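You operate a simulated robot arm through the tools that you are given. There is no shell and no other tool. Be economical: measure what you need, move in short steps, check, and stop when the job is done.

You are at the controls of a simulated two-armed robot. One attempt, no reset.

TASK
On the top of the long table, fold the blue cloth in half.
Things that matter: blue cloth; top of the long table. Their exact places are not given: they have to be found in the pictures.

The check looks at the end state, three seconds after you hand in, the way a careful person would. Anything else that was tipped, shoved, dropped, spilled or broken makes it a failure. Flat cloth is picked up by pressing the open fingertips on it (5 to 10 N) and closing them slowly along it; thin cloth reads only 2 to 8 mm in the jaws.

THE ROBOT
Two 7-joint arms with two-finger parallel grippers on one trunk, on a base that drives. Base frame: it is fixed to the floor where the robot stands at the start and does not move with it; the origin is under the middle of the robot, x ahead of it, y to its left, z up. Readings come in m, degrees, newtons and seconds.
The left shoulder is at the start at [0.07, 0.163, 1.12], the right one opposite. With the tool pointing down near the work surface each hand reaches from about 0.38 to 0.88 m from the robot's upright axis, wherever it stands, measured 20 degrees to its own side. Places, roughly: top of the long table [1, 0, 0.8]. Payload 3.43 kg a hand.
The TCP of each hand is the grasp point between the finger pads, 0.034 m short of the fingertips. In the tool frame z runs along the fingers and y along their closing line. The gripper opens to 0.128 m. The fingers are 0.024 m wide and 0.012 m thick; the gripper's body (0.048 by 0.13 m) begins 0.096 m behind the TCP.
Orientation is that of the tool frame in the base frame, as a unit quaternion [x, y, z, w]. With the fingers straight down and closing along the base's y, the tool's x points along the base's -x, its y along +y and its z along -z.

THE INTERFACE
- The arms move only by the tool play_rows. It takes "left_series", "right_series" or both (then of equal length, played together; a hand with none holds still); each is a list of rows, each a list of 7 numbers: the shift along the tool's x, y, z in units of 25 mm (1.0 is 25 mm), then the turn, a rotation vector about the tool's x, y, z in units of 8 degrees (1.0 is 8 degrees), then the finger opening in m, from 0 to 0.128. In form: [[dx, dy, dz, rx, ry, rz, gripper], ...]. A call has 1 to 12 rows; each row shifts and turns the commanded pose from where the row before left it, along the tool's axes as they then stand. A call with a number of a shift or a turn outside -1 to 1 is refused whole. A row lasts 0.2 s, in which the tool goes at most 0.05 m and 8.6 degrees; a call with a longer step from one row to the next is refused whole, and so is a gripper value outside its range. A pose out of reach is approached as far as the arm can. The call stops where the force on the tool passes 40 N (or 10 N more than at its start, if that is more) or the arm is blocked; 0.2 s more then pass. The fingers move at their own pace (about 0.153 m/s each) and stop on an object; they squeeze with about 24 N. The grip force told is the motor's: it shows also when the fingers shut on nothing. Time passes only in rows, and 0.2 s behind the last, so rows that do not move let the fingers close. The reply holds the time, the measured pose of the TCP, the force on the tool along the base axes, the opening and the grip force, in the units named above and with some noise, with the torque about the TCP (base axes, N m) and any sound that the robot's microphone picked up.
- Cameras (640 x 400 px; columns grow to the right, rows downward): "scene" is now at [0.1298, -0.015, 1.3417]; the picture's right is [-0.23, -0.97, 0.00], its down [-0.65, 0.15, -0.74] and it looks along [0.72, -0.17, -0.67] (base axes); focal length 265 px, centre (320, 200). "left" rides on the left gripper at [0.076, 0.011, -0.16] in its tool frame; the picture's right is [-0.15, 0.99, 0.00], its down [-0.88, -0.13, -0.46] and it looks along [-0.45, -0.07, 0.89] (tool axes); focal length 234 px, centre (320, 200). "right" rides on the right gripper at [0.076, -0.011, -0.16] in its tool frame; the picture's right is [0.15, 0.99, 0.00], its down [-0.88, 0.13, -0.46] and it looks along [-0.45, 0.07, 0.89] (tool axes); focal length 234 px, centre (320, 200).
- capture(camera): a new picture of that camera. It takes no simulated time.
- lift_body(by): slides the trunk up (or, below 0, down) by that many m; the arms and the scene camera ride with it, the base frame stays. It gives what a move gives, with no picture.
- base_move(legs): drives the robot by 1 to 6 legs, each [ahead, left, turn to the left] in m, m and degrees, along the robot's own axes; the way and the turn of a leg run together, so that a leg with both is an arc; at most 1.5 m and 180 degrees a leg. The arms and the cameras ride along, it lands a little off, and it stops where it bumps. It gives what a move gives.
- aim_head(pan, tilt): turns the head with the scene camera to pan (to the left, within 86 degrees either way) and tilt (down, from -29 to 69), counted from straight ahead of the robot. It gives what a move gives.
- locate(camera, pixels): for up to 12 pixels [column, row] of the newest picture of that camera ("zoom" is the newest enlarged one), the place [x, y, z] in the base frame of the surface seen there, good to about 0.002 m, but the place of the scene camera against the robot may be out by one fixed shift of up to 0.012 m in any direction. It takes no simulated time.
- inspect(camera, box): a new picture of the part [left, top, right, bottom] of that camera's present view, enlarged. It takes no simulated time.
- finish_job(): hands the job in; it is judged then, once.

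Keep the steps short. Do not move on a guess: measure, check each grasp and each placing, and mend mistakes. In all there are 80 turns and 62 pictures (those below and enlarged ones count). Leave the grippers open and the arms clear of the work at the hand-in unless told otherwise, and finish with a single line.

The tools are called after "Emit:" by a JSON object that holds its "fn" and its "kwargs". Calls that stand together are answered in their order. play_rows: Moves the arms, as the interface text tells. Its arguments: {"type":"object","properties":{"left_series":{"type":"array","items":{"type":"array","items":{"type":"number"}}},"right_series":{"type":"array","items":{"type":"array","items":{"type":"number"}}}},"required":[]} The other tools are called the same way: lift_body (by) slides the trunk up or down; base_move (legs) drives the base; aim_head (pan, tilt) turns the head that bears the scene camera; capture (camera) takes a picture; locate (camera, pixels) gives the place of the surface under pixels of a picture; inspect (camera, box) takes an enlarged picture of a part of a camera's view; finish_job () hands the job in.

At the start:

```text
time_s: 0.0
left_eef_pos: [0.6191, 0.1584, 0.9687]
left_orientation: [0.0, 1.0, 0.0, 0.0]
left_force: [-0.1, 0.5, -0.5]
left_wrist_torque: [0.0, -0.01, 0.02]
left_width: 0.1278
left_grip_force: 0.1
right_eef_pos: [0.5785, -0.3886, 1.0047]
right_orientation: [0.0, 1.0, 0.0, 0.0]
right_force: [1.4, 0.4, 0.2]
right_wrist_torque: [0.0, -0.01, 0.01]
right_width: 0.128
right_grip_force: 0.1
trunk travel left (down, up): [-0.6, 0.34]
robot x, y, heading: [-0.0012, 0.0066, 0.0]
head pan, tilt: [-13.2, 42.0]
```

scene: 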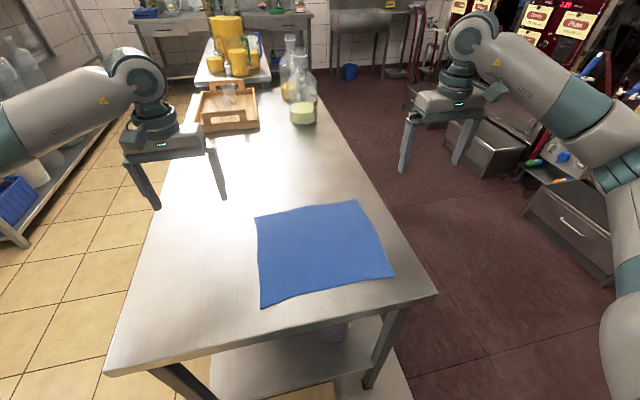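
right: 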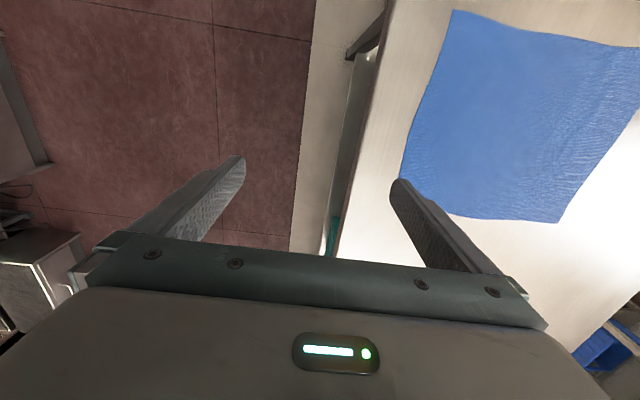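
left: 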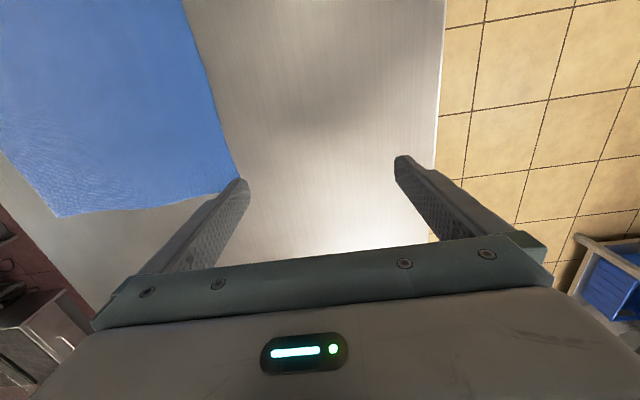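

I see the blue cloth in the scene picture with corners near (256,216), (357,200), (394,276), (262,307). I measure these and the table around it.

Emit:
{"fn": "locate", "kwargs": {"camera": "scene", "pixels": [[258, 218], [356, 202], [391, 275], [263, 304], [310, 208], [258, 260], [328, 289], [375, 236], [320, 250], [230, 260], [430, 292], [110, 370]]}}

Emit:
{"fn": "inspect", "kwargs": {"camera": "scene", "box": [230, 180, 420, 320]}}

```text
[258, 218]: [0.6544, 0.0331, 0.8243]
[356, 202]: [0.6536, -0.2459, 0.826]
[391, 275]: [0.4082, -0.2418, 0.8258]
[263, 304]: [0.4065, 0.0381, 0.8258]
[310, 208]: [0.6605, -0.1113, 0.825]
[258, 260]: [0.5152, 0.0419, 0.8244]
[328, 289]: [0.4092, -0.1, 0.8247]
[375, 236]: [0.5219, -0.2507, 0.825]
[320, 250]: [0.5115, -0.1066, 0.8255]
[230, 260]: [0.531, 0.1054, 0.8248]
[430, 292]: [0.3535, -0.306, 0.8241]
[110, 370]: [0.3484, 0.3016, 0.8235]
```

```text
2.86 times, centred on (325, 250) of scene
```

zoom: 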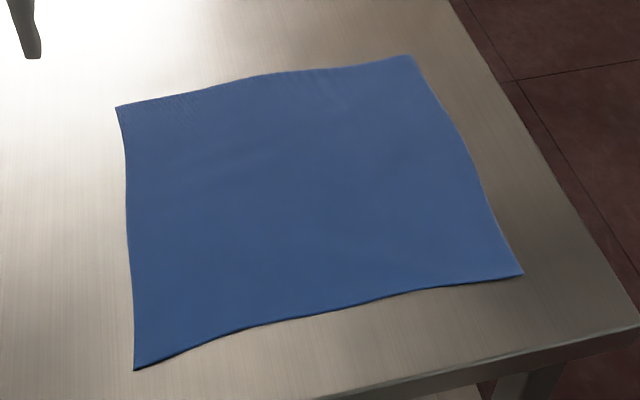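

The cloth spans x 0.406 to 0.656 and y -0.246 to 0.036. My plan is to take both far corners and fold them over onto the near edge. To centre the cloth in reach, I first drive back 0.10 m and right 0.10 m.

Emit:
{"fn": "base_move", "kwargs": {"legs": [[-0.1, 0, 0], [0, -0.11, 0]]}}

Emit:
{"fn": "aim_head", "kwargs": {"pan": 0, "tilt": 42}}

Emit:
{"fn": "capture", "kwargs": {"camera": "scene"}}

Emit:
{"fn": "capture", "kwargs": {"camera": "left"}}

Emit:
{"fn": "capture", "kwargs": {"camera": "right"}}

```text
time_s: 1.9
left_eef_pos: [0.5176, 0.0519, 0.9691]
left_orientation: [-0.001, 1.0, -0.001, 0.0]
left_force: [0.3, -0.1, 0.2]
left_wrist_torque: [-0.01, 0.01, -0.01]
left_width: 0.128
left_grip_force: 0.0
right_eef_pos: [0.4794, -0.4975, 1.0052]
right_orientation: [-0.003, 1.0, -0.001, 0.0]
right_force: [-0.8, 0.2, -0.7]
right_wrist_torque: [0.02, 0.03, -0.01]
right_width: 0.1279
right_grip_force: 0.1
trunk travel left (down, up): [-0.6, 0.34]
robot x, y, heading: [-0.1007, -0.1089, 0.1]
head pan, tilt: [-13.2, 42.0]
```

```text
time_s: 2.7
left_eef_pos: [0.5191, 0.051, 0.9683]
left_orientation: [-0.001, 1.0, 0.0, 0.0]
left_force: [0.2, 0.1, 0.6]
left_wrist_torque: [-0.02, 0.03, 0.01]
left_width: 0.1282
left_grip_force: 0.0
right_eef_pos: [0.4785, -0.4971, 1.0056]
right_orientation: [-0.001, 1.0, 0.0, 0.001]
right_force: [-1.1, -0.4, 0.3]
right_wrist_torque: [-0.02, 0.0, 0.02]
right_width: 0.1282
right_grip_force: 0.0
trunk travel left (down, up): [-0.6, 0.34]
robot x, y, heading: [-0.1004, -0.1108, 0.1]
head pan, tilt: [0.0, 42.0]
```

```text
57 pictures are left
```

scene: 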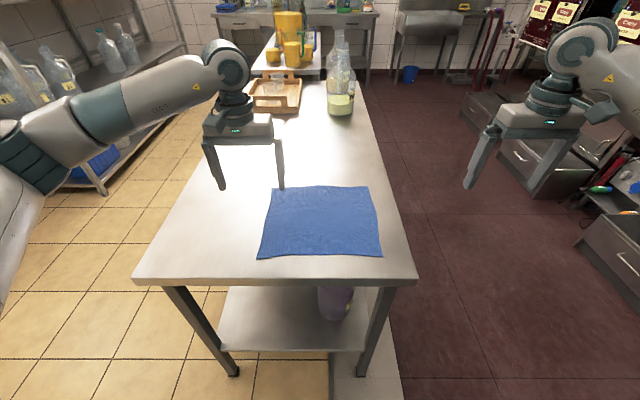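

```text
56 pictures are left
```

left: 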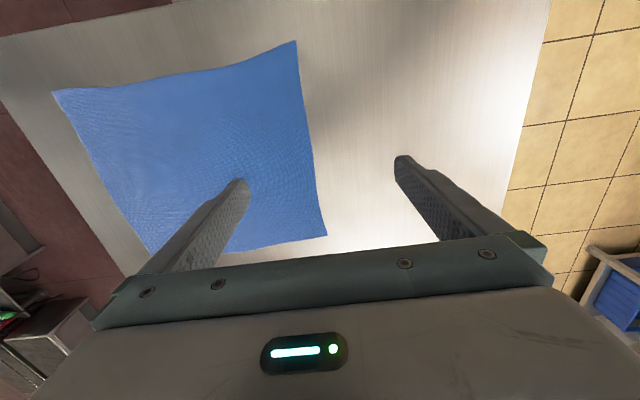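

```text
55 pictures are left
```

right: 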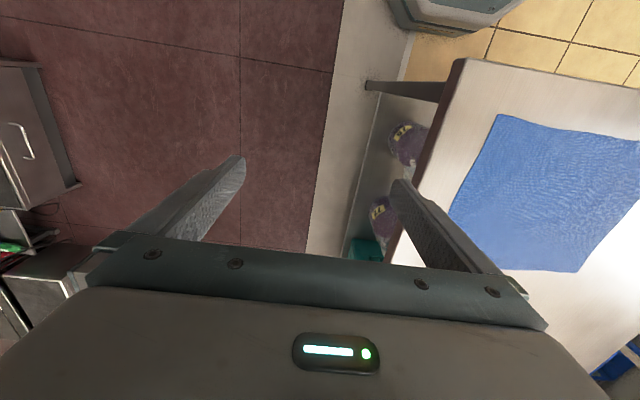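

I measure the cloth's corners with the left wrist camera, which doesn't have the scene camera's shift. I also measure the same corners in the scene picture to compare.

Emit:
{"fn": "locate", "kwargs": {"camera": "left", "pixels": [[324, 233], [296, 43], [56, 93], [312, 140], [175, 75], [270, 243], [150, 247], [350, 200]]}}

Emit:
{"fn": "locate", "kwargs": {"camera": "right", "pixels": [[497, 117], [455, 215], [580, 268], [638, 200]]}}

Emit:
{"fn": "locate", "kwargs": {"camera": "scene", "pixels": [[273, 190], [367, 188], [381, 255], [259, 257]]}}

```text
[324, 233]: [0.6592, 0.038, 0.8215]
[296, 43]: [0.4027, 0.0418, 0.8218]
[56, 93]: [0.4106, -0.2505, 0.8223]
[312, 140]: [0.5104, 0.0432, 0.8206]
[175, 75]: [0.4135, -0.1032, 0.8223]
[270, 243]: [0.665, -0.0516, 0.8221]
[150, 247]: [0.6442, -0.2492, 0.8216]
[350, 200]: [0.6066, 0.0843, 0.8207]
```

```text
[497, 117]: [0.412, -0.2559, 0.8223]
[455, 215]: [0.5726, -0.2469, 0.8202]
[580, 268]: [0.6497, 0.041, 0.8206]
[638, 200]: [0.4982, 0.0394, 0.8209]
```

```text
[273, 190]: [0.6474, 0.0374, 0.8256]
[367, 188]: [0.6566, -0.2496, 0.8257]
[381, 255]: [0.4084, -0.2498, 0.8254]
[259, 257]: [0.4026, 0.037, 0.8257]
```

The cloth is x 0.405 to 0.657, y -0.25 to 0.04, with its top at z about 0.8215. I first bring both hands high above the far corners with no turn yet. The left goes to (0.632, 0.02) and the right to (0.63, -0.23), both at z 0.969.

Emit:
{"fn": "play_rows", "kwargs": {"left_series": [[-0.377, -0.103, 0, 0, 0, 0, 0.128], [-0.377, -0.103, 0, 0, 0, 0, 0.128], [-0.377, -0.103, 0, 0, 0, 0, 0.128], [-0.377, -0.103, 0, 0, 0, 0, 0.128], [-0.377, -0.103, 0, 0, 0, 0, 0.128], [-0.377, -0.103, 0, 0, 0, 0, 0.128], [-0.377, -0.103, 0, 0, 0, 0, 0.128], [-0.377, -0.103, 0, 0, 0, 0, 0.128], [-0.377, -0.103, 0, 0, 0, 0, 0.128], [-0.377, -0.103, 0, 0, 0, 0, 0.128], [-0.377, -0.103, 0, 0, 0, 0, 0.128], [-0.377, -0.103, 0, 0, 0, 0, 0.128]], "right_series": [[-0.505, 0.89, 0.122, 0, 0, 0, 0.128], [-0.505, 0.89, 0.122, 0, 0, 0, 0.128], [-0.505, 0.89, 0.122, 0, 0, 0, 0.128], [-0.505, 0.89, 0.122, 0, 0, 0, 0.128], [-0.505, 0.89, 0.122, 0, 0, 0, 0.128], [-0.505, 0.89, 0.122, 0, 0, 0, 0.128], [-0.505, 0.89, 0.122, 0, 0, 0, 0.128], [-0.505, 0.89, 0.122, 0, 0, 0, 0.128], [-0.505, 0.89, 0.122, 0, 0, 0, 0.128], [-0.505, 0.89, 0.122, 0, 0, 0, 0.128], [-0.505, 0.89, 0.122, 0, 0, 0, 0.128], [-0.505, 0.89, 0.122, 0, 0, 0, 0.128]]}}

```text
time_s: 5.3
left_eef_pos: [0.6324, 0.0216, 0.9674]
left_orientation: [-0.001, 1.0, -0.001, -0.001]
left_force: [0.4, -0.4, 0.0]
left_wrist_torque: [0.0, -0.01, 0.0]
left_width: 0.1282
left_grip_force: 0.0
right_eef_pos: [0.6323, -0.2294, 0.9685]
right_orientation: [-0.002, 1.0, -0.001, 0.0]
right_force: [0.6, 0.6, -1.2]
right_wrist_torque: [-0.01, 0.03, 0.0]
right_width: 0.128
right_grip_force: 0.1
trunk travel left (down, up): [-0.6, 0.34]
robot x, y, heading: [-0.0988, -0.1102, 0.1]
head pan, tilt: [0.0, 42.0]
```

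Both hands are in place. Next I turn them 90 degrees about the vertical so that the fingers close along x, with the cameras to the outside. I narrow the opening to 0.03 m in the same move.

Emit:
{"fn": "play_rows", "kwargs": {"left_series": [[0, 0, 0, 0, 0, 0.9375, 0.1], [0, 0, 0, 0, 0, 0.9375, 0.08], [0, 0, 0, 0, 0, 0.9375, 0.06], [0, 0, 0, 0, 0, 0.9375, 0.05], [0, 0, 0, 0, 0, 0.9375, 0.04], [0, 0, 0, 0, 0, 0.9375, 0.03], [0, 0, 0, 0, 0, 0.9375, 0.03], [0, 0, 0, 0, 0, 0.9375, 0.03], [0, 0, 0, 0, 0, 0.9375, 0.03], [0, 0, 0, 0, 0, 0.9375, 0.03], [0, 0, 0, 0, 0, 0.9375, 0.03], [0, 0, 0, 0, 0, 0.9375, 0.03]], "right_series": [[0, 0, 0, 0, 0, -0.9375, 0.1], [0, 0, 0, 0, 0, -0.9375, 0.08], [0, 0, 0, 0, 0, -0.9375, 0.06], [0, 0, 0, 0, 0, -0.9375, 0.05], [0, 0, 0, 0, 0, -0.9375, 0.04], [0, 0, 0, 0, 0, -0.9375, 0.03], [0, 0, 0, 0, 0, -0.9375, 0.03], [0, 0, 0, 0, 0, -0.9375, 0.03], [0, 0, 0, 0, 0, -0.9375, 0.03], [0, 0, 0, 0, 0, -0.9375, 0.03], [0, 0, 0, 0, 0, -0.9375, 0.03], [0, 0, 0, 0, 0, -0.9375, 0.03]]}}

Emit:
{"fn": "capture", "kwargs": {"camera": "scene"}}

Emit:
{"fn": "capture", "kwargs": {"camera": "left"}}

Emit:
{"fn": "capture", "kwargs": {"camera": "right"}}

```text
time_s: 7.9
left_eef_pos: [0.6305, 0.0196, 0.9681]
left_orientation: [0.32, 0.947, 0.0, 0.0]
left_force: [0.6, 0.4, -0.6]
left_wrist_torque: [0.01, -0.01, 0.01]
left_width: 0.0299
left_grip_force: 0.0
left hand out of reach, approached as far as the arm can: row 6, 7, 8, 9, 10, 11, 12
right_eef_pos: [0.6273, -0.2475, 0.9674]
right_orientation: [-0.344, 0.939, 0.001, 0.0]
right_force: [0.6, -0.3, -0.4]
right_wrist_torque: [0.0, -0.03, -0.01]
right_width: 0.0299
right_grip_force: 0.2
right hand out of reach, approached as far as the arm can: row 6, 7, 8, 9, 10, 11, 12
trunk travel left (down, up): [-0.6, 0.34]
robot x, y, heading: [-0.0993, -0.1109, 0.2]
head pan, tilt: [0.0, 42.0]
```

```text
54 pictures are left
```

scene: 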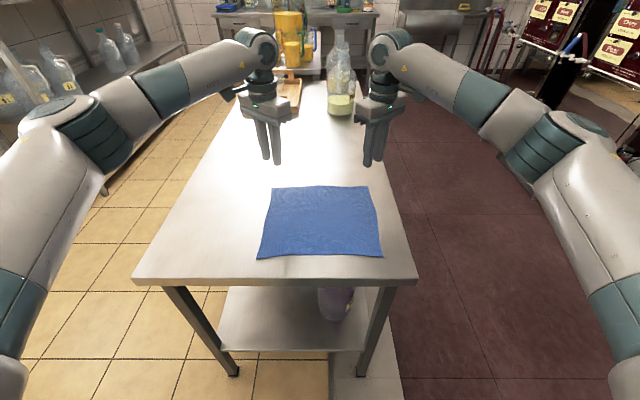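

```text
53 pictures are left
```

left: 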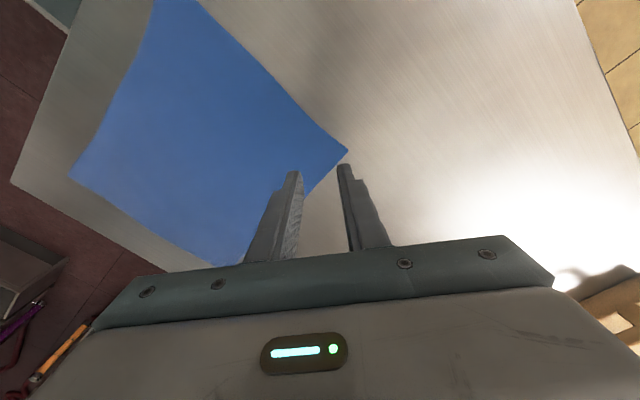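

```text
52 pictures are left
```

right: 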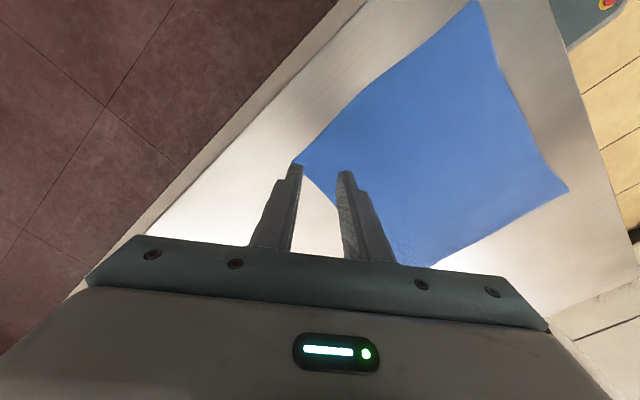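

At about 40 degrees the wrists hit their limits. I turn both back the other way and read where they end up.

Emit:
{"fn": "play_rows", "kwargs": {"left_series": [[0, 0, 0, 0, 0, -0.9375, 0.03], [0, 0, 0, 0, 0, -0.9375, 0.03], [0, 0, 0, 0, 0, -0.9375, 0.03], [0, 0, 0, 0, 0, -0.9375, 0.03], [0, 0, 0, 0, 0, -0.9375, 0.03], [0, 0, 0, 0, 0, -0.9375, 0.03], [0, 0, 0, 0, 0, -0.9375, 0.03], [0, 0, 0, 0, 0, -0.9375, 0.03], [0, 0, 0, 0, 0, -0.9375, 0.03], [0, 0, 0, 0, 0, -0.9375, 0.03], [0, 0, 0, 0, 0, -0.9375, 0.03], [0, 0, 0, 0, 0, -0.9375, 0.03]], "right_series": [[0, 0, 0, 0, 0, 0.9375, 0.03], [0, 0, 0, 0, 0, 0.9375, 0.03], [0, 0, 0, 0, 0, 0.9375, 0.03], [0, 0, 0, 0, 0, 0.9375, 0.03], [0, 0, 0, 0, 0, 0.9375, 0.03], [0, 0, 0, 0, 0, 0.9375, 0.03], [0, 0, 0, 0, 0, 0.9375, 0.03], [0, 0, 0, 0, 0, 0.9375, 0.03], [0, 0, 0, 0, 0, 0.9375, 0.03], [0, 0, 0, 0, 0, 0.9375, 0.03], [0, 0, 0, 0, 0, 0.9375, 0.03], [0, 0, 0, 0, 0, 0.9375, 0.03]]}}

```text
time_s: 10.5
left_eef_pos: [0.6312, 0.0201, 0.9691]
left_orientation: [-0.444, 0.896, 0.0, 0.0]
left_force: [0.1, 0.1, 0.1]
left_wrist_torque: [-0.01, -0.04, 0.01]
left_width: 0.0302
left_grip_force: 0.0
right_eef_pos: [0.6267, -0.2455, 0.9683]
right_orientation: [0.422, 0.907, 0.002, -0.001]
right_force: [0.4, 0.0, -0.2]
right_wrist_torque: [-0.01, -0.02, -0.01]
right_width: 0.03
right_grip_force: 0.0
trunk travel left (down, up): [-0.6, 0.34]
robot x, y, heading: [-0.1017, -0.1101, 0.4]
head pan, tilt: [0.0, 42.0]
```

The commands start from the measured pose, and this direction is free. The left stands at -52.7 degrees and the right at +50. I complete both to 90.

Emit:
{"fn": "play_rows", "kwargs": {"left_series": [[0, 0, 0, 0, 0, -0.777, 0.03], [0, 0, 0, 0, 0, -0.777, 0.03], [0, 0, 0, 0, 0, -0.777, 0.03], [0, 0, 0, 0, 0, -0.777, 0.03], [0, 0, 0, 0, 0, -0.777, 0.03], [0, 0, 0, 0, 0, -0.777, 0.03]], "right_series": [[0, 0, 0, 0, 0, 0.833, 0.03], [0, 0, 0, 0, 0, 0.833, 0.03], [0, 0, 0, 0, 0, 0.833, 0.03], [0, 0, 0, 0, 0, 0.833, 0.03], [0, 0, 0, 0, 0, 0.833, 0.03], [0, 0, 0, 0, 0, 0.833, 0.03]]}}

Emit:
{"fn": "capture", "kwargs": {"camera": "scene"}}

Emit:
{"fn": "capture", "kwargs": {"camera": "left"}}

Emit:
{"fn": "capture", "kwargs": {"camera": "right"}}

```text
time_s: 11.9
left_eef_pos: [0.6305, 0.0204, 0.9682]
left_orientation: [0.708, -0.706, 0.0, 0.001]
left_force: [1.0, -0.2, 0.5]
left_wrist_torque: [-0.01, -0.02, 0.0]
left_width: 0.0298
left_grip_force: 0.2
right_eef_pos: [0.6264, -0.2472, 0.9685]
right_orientation: [0.707, 0.707, 0.002, -0.002]
right_force: [0.0, 0.2, 0.5]
right_wrist_torque: [0.01, 0.0, 0.01]
right_width: 0.0301
right_grip_force: 0.0
trunk travel left (down, up): [-0.6, 0.34]
robot x, y, heading: [-0.1035, -0.1119, -0.1]
head pan, tilt: [0.0, 42.0]
```

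```text
51 pictures are left
```

scene: 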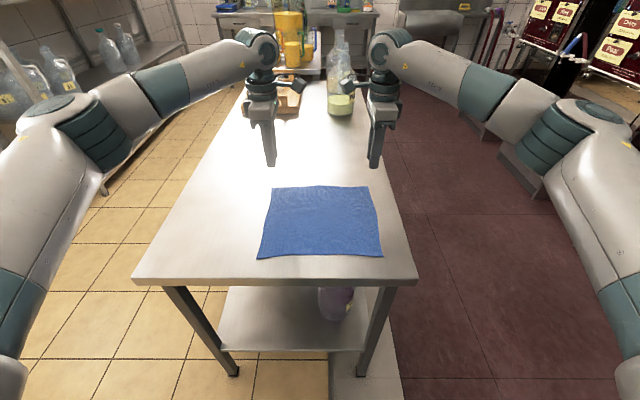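

```text
50 pictures are left
```

left: 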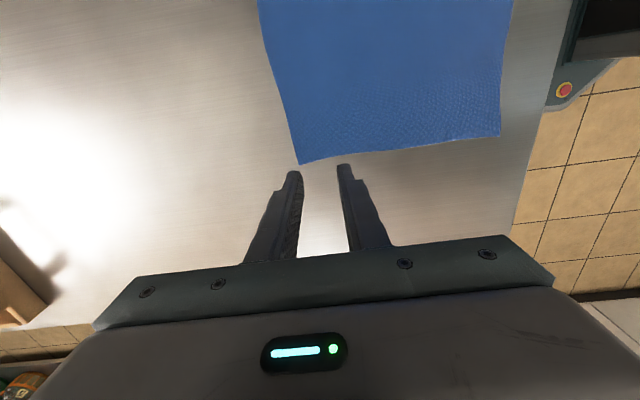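

```text
49 pictures are left
```

right: 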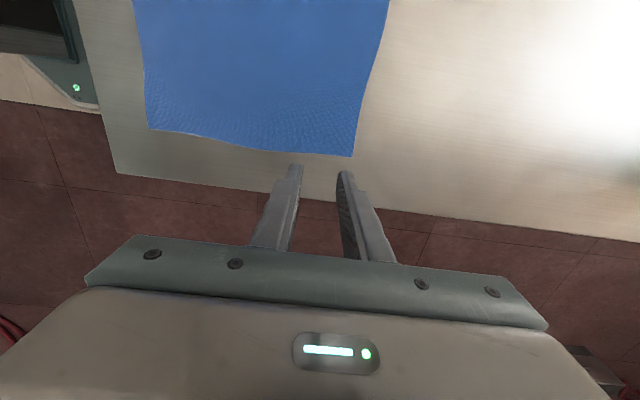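

The turn worked. I measure the far corners precisely: in the left picture the corner is at (300,163), and in the right picture at (352,155).

Emit:
{"fn": "locate", "kwargs": {"camera": "left", "pixels": [[301, 162], [340, 152], [420, 144], [500, 130], [280, 90], [262, 15]]}}

Emit:
{"fn": "locate", "kwargs": {"camera": "right", "pixels": [[351, 154], [310, 152], [230, 145], [148, 127], [362, 90], [385, 15]]}}

```text
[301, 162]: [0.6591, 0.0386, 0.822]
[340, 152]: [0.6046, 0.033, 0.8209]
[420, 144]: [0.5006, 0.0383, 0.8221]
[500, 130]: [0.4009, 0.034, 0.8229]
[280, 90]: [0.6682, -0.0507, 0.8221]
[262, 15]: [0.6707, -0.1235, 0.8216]
```

```text
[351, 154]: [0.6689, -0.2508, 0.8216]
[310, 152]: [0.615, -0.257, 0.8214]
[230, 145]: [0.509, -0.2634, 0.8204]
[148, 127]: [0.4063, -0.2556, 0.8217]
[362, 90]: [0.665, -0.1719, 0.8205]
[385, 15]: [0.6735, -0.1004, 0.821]
```

The far edge is at x 0.66 to 0.67 and the surface at z 0.8215. I go down to about 9 mm above the cloth, setting the hands at x 0.636, y 0.018 on the left and y -0.232 on the right.

Emit:
{"fn": "play_rows", "kwargs": {"left_series": [[0.1, -0.22, 0.7, 0, 0, 0, 0.03], [0, 0, 0.7, 0, 0, 0, 0.03], [0, 0, 0.7, 0, 0, 0, 0.03], [0, 0, 0.7, 0, 0, 0, 0.03], [0, 0, 0.7, 0, 0, 0, 0.03], [0, 0, 0.65, 0, 0, 0, 0.03]], "right_series": [[0.6, 0.38, 0.7, 0, 0, 0, 0.03], [0, 0, 0.7, 0, 0, 0, 0.03], [0, 0, 0.7, 0, 0, 0, 0.03], [0, 0, 0.7, 0, 0, 0, 0.03], [0, 0, 0.7, 0, 0, 0, 0.03], [0, 0, 0.65, 0, 0, 0, 0.03]]}}

Emit:
{"fn": "capture", "kwargs": {"camera": "left"}}

Emit:
{"fn": "capture", "kwargs": {"camera": "right"}}

```text
time_s: 13.3
left_eef_pos: [0.6378, 0.0163, 0.8649]
left_orientation: [0.707, -0.707, 0.0, 0.0]
left_force: [0.4, 0.1, -0.1]
left_wrist_torque: [-0.02, -0.01, 0.0]
left_width: 0.03
left_grip_force: 0.1
right_eef_pos: [0.6361, -0.231, 0.8635]
right_orientation: [0.706, 0.708, 0.001, -0.002]
right_force: [0.4, -0.4, -0.4]
right_wrist_torque: [0.0, 0.0, 0.05]
right_width: 0.0304
right_grip_force: 0.2
trunk travel left (down, up): [-0.6, 0.34]
robot x, y, heading: [-0.0979, -0.1109, 0.0]
head pan, tilt: [0.0, 42.0]
```

```text
48 pictures are left
```

left: 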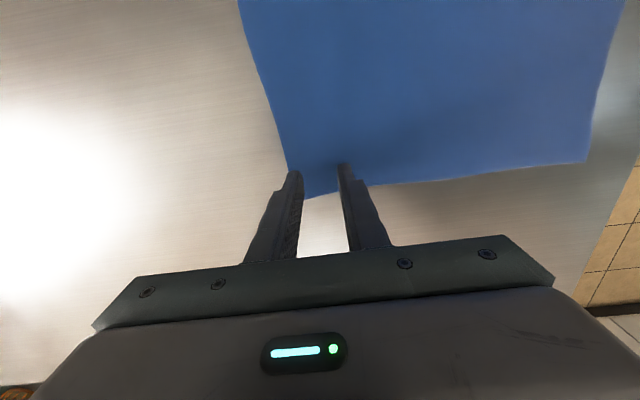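

```text
47 pictures are left
```

right: 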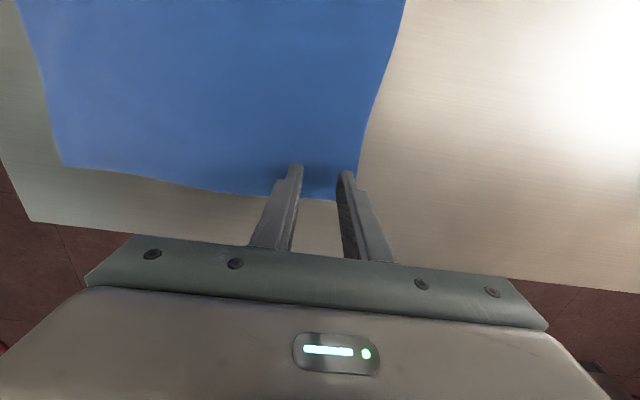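

Both outer fingers stand right at the far edge, so I shift both 6 mm inward (-x). Then I lower about 7 mm to just touch.

Emit:
{"fn": "play_rows", "kwargs": {"left_series": [[0, 0.26, 0, 0, 0, 0, 0.03], [0, 0, 0.15, 0, 0, 0, 0.03], [0, 0, 0.15, 0, 0, 0, 0.03], [0, 0, 0.04, 0, 0, 0, 0.03]], "right_series": [[0, -0.24, 0, 0, 0, 0, 0.03], [0, 0, 0.12, 0, 0, 0, 0.03], [0, 0, 0.12, 0, 0, 0, 0.03], [0, 0, 0.04, 0, 0, 0, 0.03]]}}

```text
time_s: 14.3
left_eef_pos: [0.6298, 0.0167, 0.8579]
left_orientation: [-0.707, 0.708, 0.001, 0.0]
left_force: [-0.5, -0.2, 0.9]
left_wrist_torque: [0.01, 0.01, 0.0]
left_width: 0.0302
left_grip_force: 0.0
right_eef_pos: [0.6304, -0.2312, 0.8568]
right_orientation: [0.706, 0.708, 0.001, -0.001]
right_force: [0.6, 0.5, -0.1]
right_wrist_torque: [-0.01, 0.02, 0.0]
right_width: 0.0299
right_grip_force: 0.0
trunk travel left (down, up): [-0.6, 0.34]
robot x, y, heading: [-0.1014, -0.1082, 0.5]
head pan, tilt: [0.0, 42.0]
```

No contact yet, with the tips at about 0.823. I press down another 2.5 mm in small steps.

Emit:
{"fn": "play_rows", "kwargs": {"left_series": [[0, 0, 0.05, 0, 0, 0, 0.03], [0, 0, 0.05, 0, 0, 0, 0.03]], "right_series": [[0, 0, 0.05, 0, 0, 0, 0.03], [0, 0, 0.05, 0, 0, 0, 0.03]]}}

```text
time_s: 14.9
left_eef_pos: [0.6307, 0.0179, 0.8553]
left_orientation: [0.708, -0.707, 0.0, 0.0]
left_force: [-0.9, 0.3, 4.6]
left_wrist_torque: [0.07, 0.0, 0.0]
left_width: 0.0299
left_grip_force: 0.1
right_eef_pos: [0.6296, -0.2312, 0.8549]
right_orientation: [0.705, 0.709, 0.002, -0.001]
right_force: [0.3, -0.2, -0.5]
right_wrist_torque: [0.01, -0.02, 0.03]
right_width: 0.0299
right_grip_force: 0.0
trunk travel left (down, up): [-0.6, 0.34]
robot x, y, heading: [-0.0999, -0.1082, 0.4]
head pan, tilt: [0.0, 42.0]
```

The left touches at 4.6 N and the right doesn't yet. I add 0.6 mm on the left and 1.5 mm on the right.

Emit:
{"fn": "play_rows", "kwargs": {"left_series": [[0, 0, 0.02, 0, 0, 0, 0.03], [0, 0, 0, 0, 0, 0, 0.03]], "right_series": [[0, 0, 0.04, 0, 0, 0, 0.03], [0, 0, 0.02, 0, 0, 0, 0.03]]}}

```text
time_s: 15.5
left_eef_pos: [0.6299, 0.0161, 0.8551]
left_orientation: [0.708, -0.707, 0.0, -0.001]
left_force: [1.2, -0.1, 6.2]
left_wrist_torque: [0.05, -0.04, 0.0]
left_width: 0.0298
left_grip_force: 0.0
right_eef_pos: [0.6289, -0.2322, 0.8552]
right_orientation: [0.705, 0.709, 0.002, 0.0]
right_force: [0.3, -0.8, 5.2]
right_wrist_torque: [-0.04, 0.03, -0.06]
right_width: 0.0299
right_grip_force: 0.0
trunk travel left (down, up): [-0.6, 0.34]
robot x, y, heading: [-0.1008, -0.1081, 0.2]
head pan, tilt: [0.0, 42.0]
```

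The left presses at 6.2 N and the right at 5.2 N. I add slightly to the right and close both slowly.

Emit:
{"fn": "play_rows", "kwargs": {"left_series": [[0, 0, 0.01, 0, 0, 0, 0.027], [0, 0, 0, 0, 0, 0, 0.024], [0, 0, 0, 0, 0, 0, 0.021], [0, 0, 0, 0, 0, 0, 0.018], [0, 0, 0, 0, 0, 0, 0.015], [0, 0, 0, 0, 0, 0, 0.012], [0, 0, 0, 0, 0, 0, 0.009], [0, 0, 0, 0, 0, 0, 0.006], [0, 0, 0, 0, 0, 0, 0.003], [0, 0, 0, 0, 0, 0, 0], [0, 0, 0, 0, 0, 0, 0]], "right_series": [[0, 0, 0.02, 0, 0, 0, 0.027], [0, 0, 0, 0, 0, 0, 0.024], [0, 0, 0, 0, 0, 0, 0.021], [0, 0, 0, 0, 0, 0, 0.018], [0, 0, 0, 0, 0, 0, 0.015], [0, 0, 0, 0, 0, 0, 0.012], [0, 0, 0, 0, 0, 0, 0.009], [0, 0, 0, 0, 0, 0, 0.006], [0, 0, 0, 0, 0, 0, 0.003], [0, 0, 0, 0, 0, 0, 0], [0, 0, 0, 0, 0, 0, 0]]}}

Emit:
{"fn": "capture", "kwargs": {"camera": "left"}}

Emit:
{"fn": "capture", "kwargs": {"camera": "right"}}

```text
time_s: 17.9
left_eef_pos: [0.6295, 0.018, 0.8558]
left_orientation: [-0.707, 0.707, 0.0, 0.001]
left_force: [-0.5, -1.4, 1.7]
left_wrist_torque: [-0.02, -0.02, -0.01]
left_width: 0.0057
left_grip_force: 24.3
right_eef_pos: [0.6281, -0.2316, 0.8544]
right_orientation: [0.706, 0.708, 0.003, 0.0]
right_force: [0.8, -0.1, 19.5]
right_wrist_torque: [-0.08, 0.03, 0.01]
right_width: 0.0018
right_grip_force: 24.5
trunk travel left (down, up): [-0.6, 0.34]
robot x, y, heading: [-0.0987, -0.1126, 0.2]
head pan, tilt: [0.0, 42.0]
```

```text
46 pictures are left
```

left: 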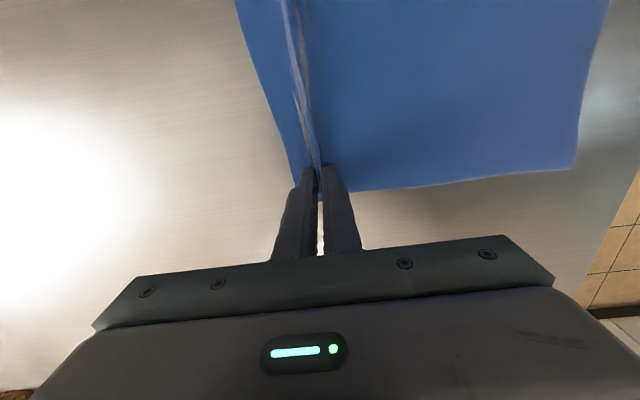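

```text
45 pictures are left
```

right: 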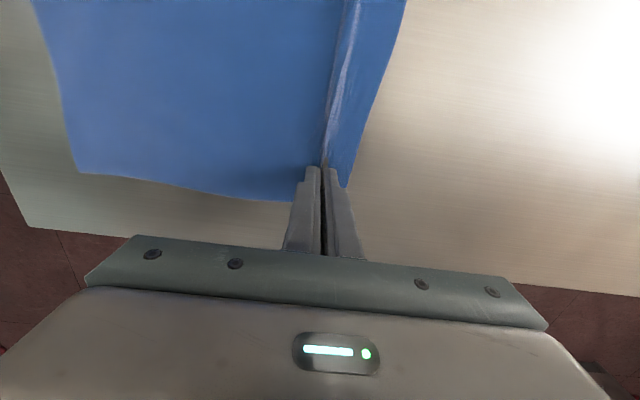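

Both jaws hold cloth, 5.7 mm on the left and 1.8 mm on the right, with a ridge along the far edge. I lift 40 mm to test the grips.

Emit:
{"fn": "play_rows", "kwargs": {"left_series": [[0, 0, -0.4, 0, 0, 0, 0], [0, 0, -0.4, 0, 0, 0, 0], [0, 0, -0.4, 0, 0, 0, 0], [0, 0, -0.4, 0, 0, 0, 0]], "right_series": [[0, 0, -0.4, 0, 0, 0, 0], [0, 0, -0.4, 0, 0, 0, 0], [0, 0, -0.4, 0, 0, 0, 0], [0, 0, -0.4, 0, 0, 0, 0]]}}

Emit:
{"fn": "capture", "kwargs": {"camera": "left"}}

Emit:
{"fn": "capture", "kwargs": {"camera": "right"}}

Emit:
{"fn": "inspect", "kwargs": {"camera": "scene", "box": [220, 120, 430, 270]}}

```text
time_s: 18.9
left_eef_pos: [0.6293, 0.0176, 0.8943]
left_orientation: [-0.707, 0.707, 0.0, 0.0]
left_force: [0.1, -1.2, 0.4]
left_wrist_torque: [-0.03, 0.03, -0.02]
left_width: 0.0054
left_grip_force: 24.5
right_eef_pos: [0.629, -0.2302, 0.8928]
right_orientation: [0.707, 0.707, 0.001, 0.0]
right_force: [-1.0, -0.5, -0.1]
right_wrist_torque: [-0.01, 0.0, 0.03]
right_width: 0.0017
right_grip_force: 24.2
trunk travel left (down, up): [-0.6, 0.34]
robot x, y, heading: [-0.1036, -0.1098, 0.2]
head pan, tilt: [0.0, 42.0]
```

```text
44 pictures are left
```

left: 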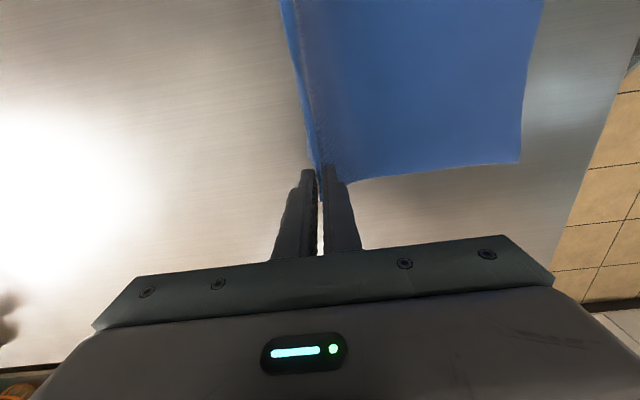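

```text
43 pictures are left
```

right: 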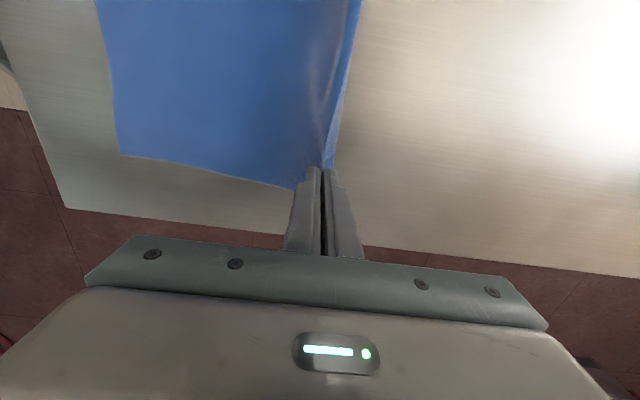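

```text
2.67 times, centred on (325, 195) of scene
```

zoom: 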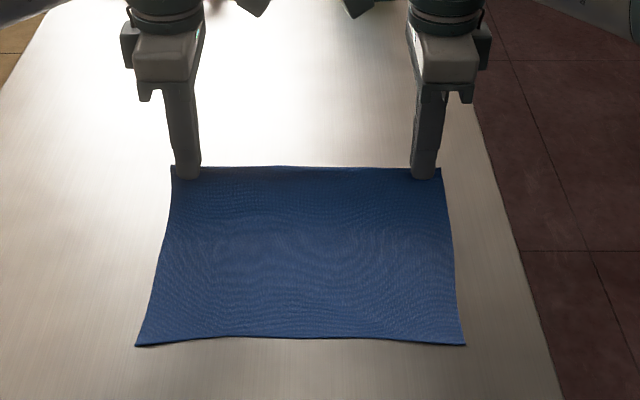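

Both grips hold and the far edge is evenly raised. I now carry the edge in an arc toward the robot, tilting the hands gradually so that the fingertips lean forward. This is the first half of the arc.

Emit:
{"fn": "play_rows", "kwargs": {"left_series": [[0, 0.448, -0.556, 0.469, 0, 0, 0], [0, 0.61, -0.593, 0.469, 0, 0, 0], [0, 0.672, -0.476, 0.469, 0, 0, 0], [0, 0.742, -0.413, 0.469, 0, 0, 0], [0, 0.78, -0.35, 0.469, 0, 0, 0], [0, 0.797, -0.279, 0.469, 0, 0, 0]], "right_series": [[0, -0.448, -0.556, -0.469, 0, 0, 0], [0, -0.61, -0.593, -0.469, 0, 0, 0], [0, -0.672, -0.476, -0.469, 0, 0, 0], [0, -0.742, -0.413, -0.469, 0, 0, 0], [0, -0.78, -0.35, -0.469, 0, 0, 0], [0, -0.797, -0.279, -0.469, 0, 0, 0]]}}

Emit:
{"fn": "capture", "kwargs": {"camera": "scene"}}

Emit:
{"fn": "capture", "kwargs": {"camera": "left"}}

```text
time_s: 20.3
left_eef_pos: [0.5216, 0.0182, 0.94]
left_orientation: [-0.693, 0.694, -0.139, 0.138]
left_force: [-0.8, -0.3, 0.2]
left_wrist_torque: [-0.01, 0.01, -0.01]
left_width: 0.0057
left_grip_force: 23.8
right_eef_pos: [0.52, -0.2327, 0.9398]
right_orientation: [0.692, 0.695, 0.14, 0.138]
right_force: [-0.6, 0.5, 0.3]
right_wrist_torque: [-0.01, 0.04, -0.01]
right_width: 0.0017
right_grip_force: 24.2
trunk travel left (down, up): [-0.6, 0.34]
robot x, y, heading: [-0.1002, -0.1082, -0.1]
head pan, tilt: [0.0, 42.0]
```

```text
41 pictures are left
```

scene: 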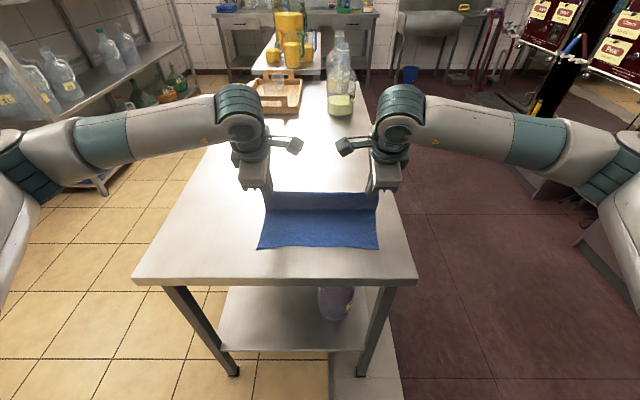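

```text
40 pictures are left
```

left: 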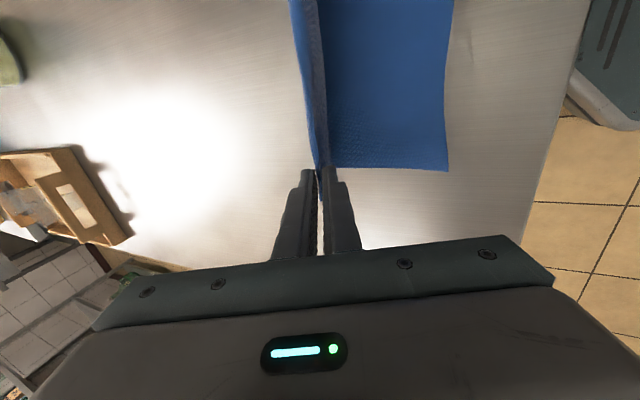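

The fold is going well. I check whether the near edge has slid.

Emit:
{"fn": "locate", "kwargs": {"camera": "scene", "pixels": [[260, 247], [320, 244], [376, 247]]}}

Emit:
{"fn": "locate", "kwargs": {"camera": "left", "pixels": [[446, 168], [452, 30]]}}

```text
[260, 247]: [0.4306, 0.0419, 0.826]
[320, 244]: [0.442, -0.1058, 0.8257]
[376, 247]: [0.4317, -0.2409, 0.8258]
```

```text
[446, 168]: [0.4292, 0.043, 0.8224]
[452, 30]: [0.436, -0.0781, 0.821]
```

The near edge now lies at x 0.43, about 2.5 cm forward of where it was, and straight. So the fold line goes to about 0.555 and the carried edge should end at 0.43. I play the second half of the arc, ending with the tips at x 0.466 and 30 mm above the table.

Emit:
{"fn": "play_rows", "kwargs": {"left_series": [[0, 0.645, -0.116, 0.469, 0, 0, 0], [0, 0.717, 0.007, 0.469, 0, 0, 0], [0, 0.718, 0.052, 0.469, 0, 0, 0], [0, 0.721, 0.158, 0.469, 0, 0, 0], [0, 0.69, 0.196, 0.469, 0, 0, 0], [0, 0.644, 0.212, 0.469, 0, 0, 0]], "right_series": [[0, -0.645, -0.116, -0.469, 0, 0, 0], [0, -0.717, 0.007, -0.469, 0, 0, 0], [0, -0.718, 0.052, -0.469, 0, 0, 0], [0, -0.721, 0.158, -0.469, 0, 0, 0], [0, -0.69, 0.196, -0.469, 0, 0, 0], [0, -0.644, 0.212, -0.469, 0, 0, 0]]}}

Emit:
{"fn": "capture", "kwargs": {"camera": "scene"}}

Emit:
{"fn": "capture", "kwargs": {"camera": "left"}}

Emit:
{"fn": "capture", "kwargs": {"camera": "right"}}

```text
time_s: 21.7
left_eef_pos: [0.4415, 0.0179, 0.8756]
left_orientation: [-0.653, 0.653, -0.273, 0.27]
left_force: [0.1, -0.1, -0.5]
left_wrist_torque: [0.0, -0.02, -0.02]
left_width: 0.0058
left_grip_force: 24.4
right_eef_pos: [0.4422, -0.2327, 0.8762]
right_orientation: [0.652, 0.653, 0.273, 0.27]
right_force: [-0.4, 0.4, -0.5]
right_wrist_torque: [-0.04, 0.0, 0.03]
right_width: 0.0019
right_grip_force: 23.7
trunk travel left (down, up): [-0.6, 0.34]
robot x, y, heading: [-0.0985, -0.1096, 0.5]
head pan, tilt: [0.0, 42.0]
```

```text
39 pictures are left
```

scene: 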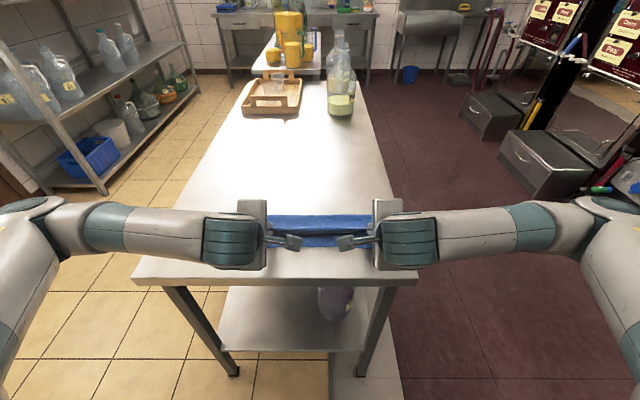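

```text
38 pictures are left
```

left: 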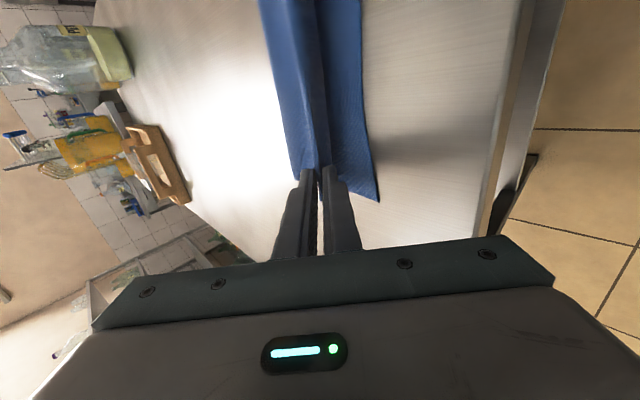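

```text
37 pictures are left
```

right: 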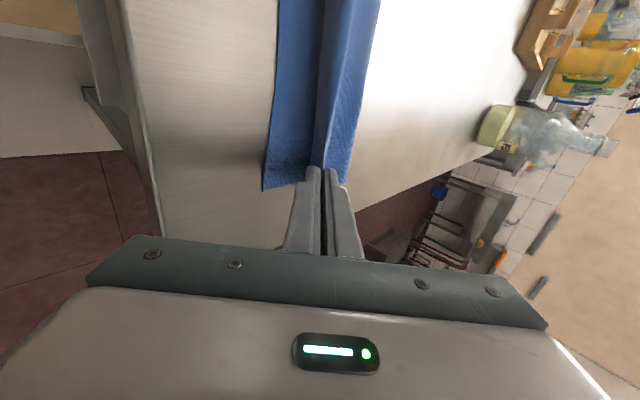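

The flap hangs over the lower half. I zoom in on the left fingertips to see the tail and the near edge.

Emit:
{"fn": "inspect", "kwargs": {"camera": "left", "box": [240, 60, 400, 220]}}

Emit:
{"fn": "locate", "kwargs": {"camera": "left", "pixels": [[375, 195], [364, 120], [300, 150], [285, 80], [320, 160], [320, 100], [310, 60], [325, 60]]}}

```text
2.50 times, centred on (320, 140) of left
```

zoom: 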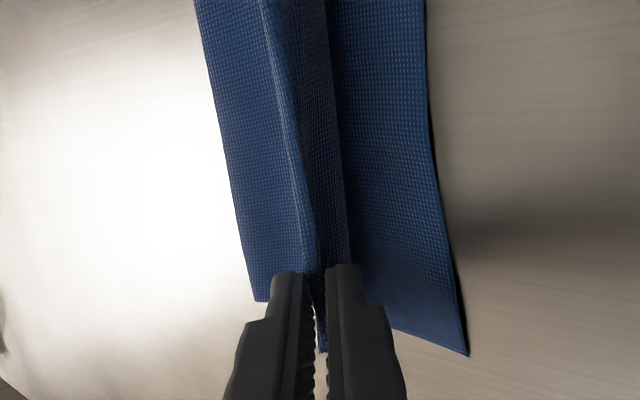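

```text
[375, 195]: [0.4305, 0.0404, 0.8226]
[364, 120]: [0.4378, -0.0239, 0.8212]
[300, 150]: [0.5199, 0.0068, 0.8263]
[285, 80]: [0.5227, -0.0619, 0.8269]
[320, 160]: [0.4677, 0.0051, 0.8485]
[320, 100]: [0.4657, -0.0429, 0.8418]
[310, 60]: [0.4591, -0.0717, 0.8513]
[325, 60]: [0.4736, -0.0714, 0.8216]
```

I measure where the fold line lies now.

Emit:
{"fn": "locate", "kwargs": {"camera": "zoom", "pixels": [[245, 240], [225, 150], [270, 230], [300, 230], [320, 230], [340, 230], [350, 255], [255, 280]]}}

Emit:
{"fn": "locate", "kwargs": {"camera": "scene", "pixels": [[320, 214], [320, 220], [320, 226], [320, 231], [320, 237], [320, 243]]}}

Emit:
{"fn": "inspect", "kwargs": {"camera": "scene", "box": [250, 195, 390, 270]}}

```text
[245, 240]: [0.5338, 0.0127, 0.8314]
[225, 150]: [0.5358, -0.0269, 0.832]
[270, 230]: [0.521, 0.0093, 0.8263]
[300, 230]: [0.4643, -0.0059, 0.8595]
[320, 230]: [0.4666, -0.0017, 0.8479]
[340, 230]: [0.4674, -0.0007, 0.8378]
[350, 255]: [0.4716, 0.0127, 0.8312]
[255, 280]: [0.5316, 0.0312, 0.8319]
```

```text
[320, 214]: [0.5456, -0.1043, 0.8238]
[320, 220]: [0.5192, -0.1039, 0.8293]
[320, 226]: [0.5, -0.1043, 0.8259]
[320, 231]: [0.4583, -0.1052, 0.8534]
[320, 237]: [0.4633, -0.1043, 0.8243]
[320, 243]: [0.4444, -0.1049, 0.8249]
```

```text
4.57 times, centred on (320, 232) of scene
```

zoom: 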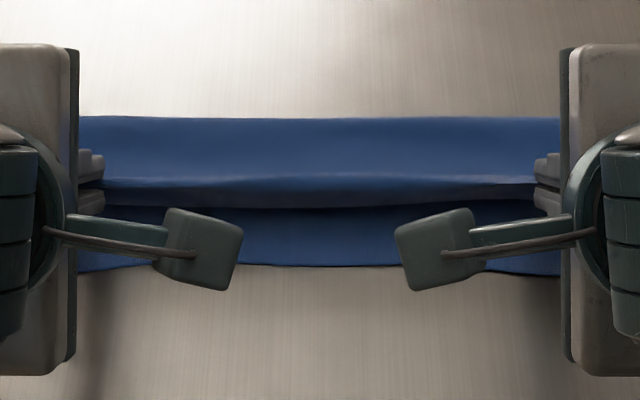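

The fold loop is at x of about 0.54, and the flap rises to the grips at x 0.465. I lower both hands 15 mm straight down.

Emit:
{"fn": "play_rows", "kwargs": {"left_series": [[0, 0.212, 0.212, 0, 0, 0, 0], [0, 0.212, 0.212, 0, 0, 0, 0], [0, 0, 0, 0, 0, 0, 0]], "right_series": [[0, -0.212, 0.212, 0, 0, 0, 0], [0, -0.212, 0.212, 0, 0, 0, 0], [0, 0, 0, 0, 0, 0, 0]]}}

Emit:
{"fn": "inspect", "kwargs": {"camera": "left", "box": [240, 60, 400, 220]}}

Emit:
{"fn": "inspect", "kwargs": {"camera": "right", "box": [240, 60, 400, 220]}}

```text
time_s: 22.5
left_eef_pos: [0.4435, 0.0181, 0.8616]
left_orientation: [0.653, -0.653, 0.271, -0.271]
left_force: [0.4, 1.4, -1.0]
left_wrist_torque: [0.02, 0.01, 0.01]
left_width: 0.0059
left_grip_force: 24.3
right_eef_pos: [0.4423, -0.2318, 0.8609]
right_orientation: [0.653, 0.654, 0.273, 0.269]
right_force: [0.3, 0.2, 0.4]
right_wrist_torque: [0.0, 0.04, -0.03]
right_width: 0.0016
right_grip_force: 24.1
trunk travel left (down, up): [-0.6, 0.34]
robot x, y, heading: [-0.1009, -0.1043, 0.5]
head pan, tilt: [0.0, 42.0]
```

```text
2.50 times, centred on (320, 140) of left
```

zoom: 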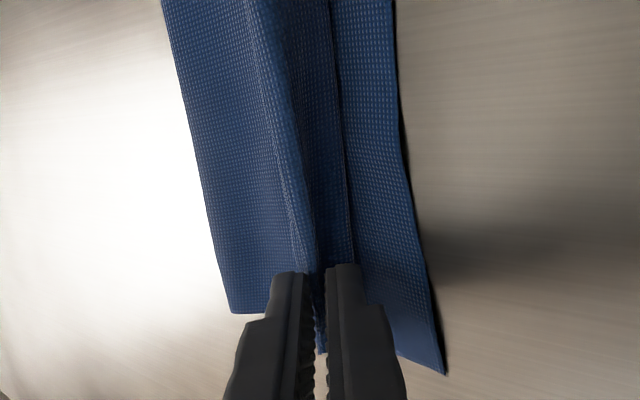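

```text
2.50 times, centred on (320, 140) of right
```

zoom: 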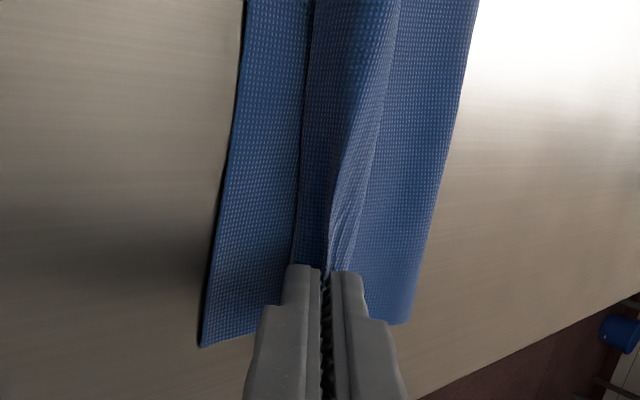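

The hem line in the zoom shows the tail hanging on the robot side, over the near edge. The flap is in place. I release gently to a 0.02 opening while rising 8 mm, because the lower fingers open downward.

Emit:
{"fn": "play_rows", "kwargs": {"left_series": [[0, -0.113, -0.113, 0, 0, 0, 0.01], [0, -0.113, -0.113, 0, 0, 0, 0.02], [0, 0, 0, 0, 0, 0, 0.02]], "right_series": [[0, 0.113, -0.113, 0, 0, 0, 0.01], [0, 0.113, -0.113, 0, 0, 0, 0.02], [0, 0, 0, 0, 0, 0, 0.02]]}}

Emit:
{"fn": "inspect", "kwargs": {"camera": "left", "box": [240, 60, 400, 220]}}

Emit:
{"fn": "inspect", "kwargs": {"camera": "right", "box": [240, 60, 400, 220]}}

```text
time_s: 23.3
left_eef_pos: [0.4429, 0.0185, 0.8696]
left_orientation: [-0.653, 0.654, -0.271, 0.271]
left_force: [0.4, -0.3, -0.4]
left_wrist_torque: [0.01, -0.01, 0.02]
left_width: 0.02
left_grip_force: 0.0
right_eef_pos: [0.4426, -0.2316, 0.8692]
right_orientation: [0.652, 0.654, 0.273, 0.27]
right_force: [0.7, 0.0, -0.9]
right_wrist_torque: [0.0, -0.01, 0.01]
right_width: 0.0202
right_grip_force: 0.1
trunk travel left (down, up): [-0.6, 0.34]
robot x, y, heading: [-0.0982, -0.1065, 0.2]
head pan, tilt: [0.0, 42.0]
```

```text
2.50 times, centred on (320, 140) of left
```

zoom: 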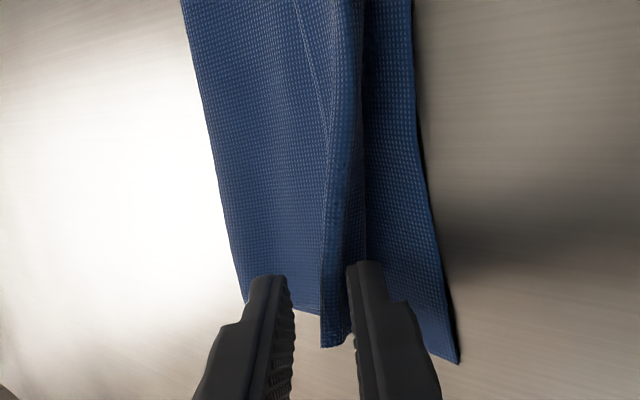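

```text
2.50 times, centred on (320, 140) of right
```

zoom: 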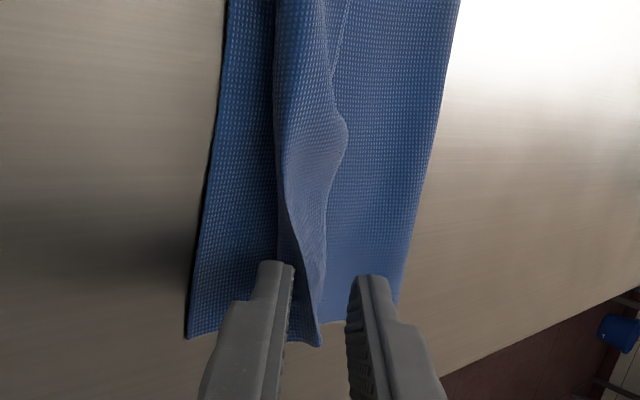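

The jaws are open. The flap's edge looks curled, with a thin hem line on the upper side. I draw both hands back along their own axes and look.

Emit:
{"fn": "play_rows", "kwargs": {"left_series": [[0, 0, -0.5, 0, 0, 0, 0.02], [0, 0, -1, 0, 0, 0, 0.02], [0, 0, -1, 0, 0, 0, 0.02], [0, 0, -1, 0, 0, 0, 0.02], [0, 0, 0, 0, 0, 0, 0.02]], "right_series": [[0, 0, -0.5, 0, 0, 0, 0.02], [0, 0, -1, 0, 0, 0, 0.02], [0, 0, -1, 0, 0, 0, 0.02], [0, 0, -1, 0, 0, 0, 0.02], [0, 0, 0, 0, 0, 0, 0.02]]}}

Emit:
{"fn": "capture", "kwargs": {"camera": "left"}}

Emit:
{"fn": "capture", "kwargs": {"camera": "right"}}

Emit:
{"fn": "inspect", "kwargs": {"camera": "scene", "box": [240, 185, 400, 285]}}

```text
time_s: 24.5
left_eef_pos: [0.4185, 0.0023, 0.9267]
left_orientation: [-0.653, 0.654, -0.27, 0.27]
left_force: [0.1, 0.8, -0.6]
left_wrist_torque: [-0.01, -0.01, 0.01]
left_width: 0.0202
left_grip_force: 0.1
left hand out of reach, approached as far as the arm can: row 2, 3, 4
right_eef_pos: [0.4176, -0.2146, 0.9266]
right_orientation: [0.652, 0.654, 0.271, 0.27]
right_force: [-0.1, -0.4, 0.6]
right_wrist_torque: [0.02, 0.03, 0.03]
right_width: 0.02
right_grip_force: 0.0
right hand out of reach, approached as far as the arm can: row 2, 3, 4
trunk travel left (down, up): [-0.6, 0.34]
robot x, y, heading: [-0.1001, -0.1068, 0.3]
head pan, tilt: [0.0, 42.0]
```

```text
30 pictures are left
```

left: 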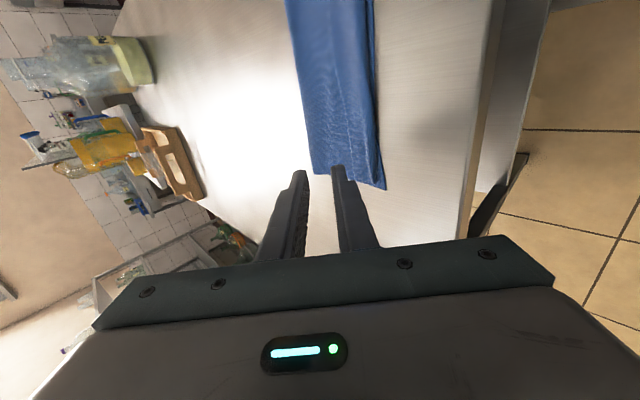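

```text
29 pictures are left
```

right: 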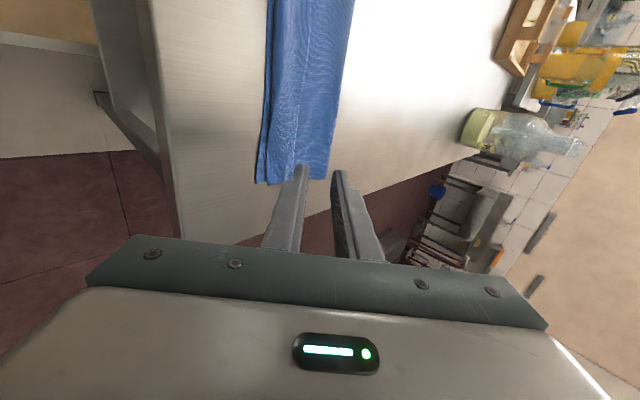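

```text
4.00 times, centred on (320, 235) of scene
```

zoom: 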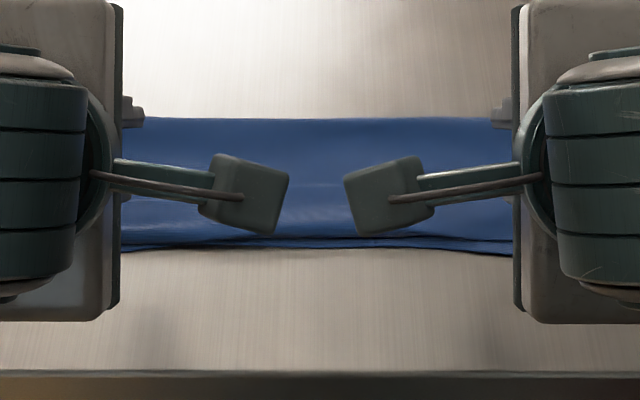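

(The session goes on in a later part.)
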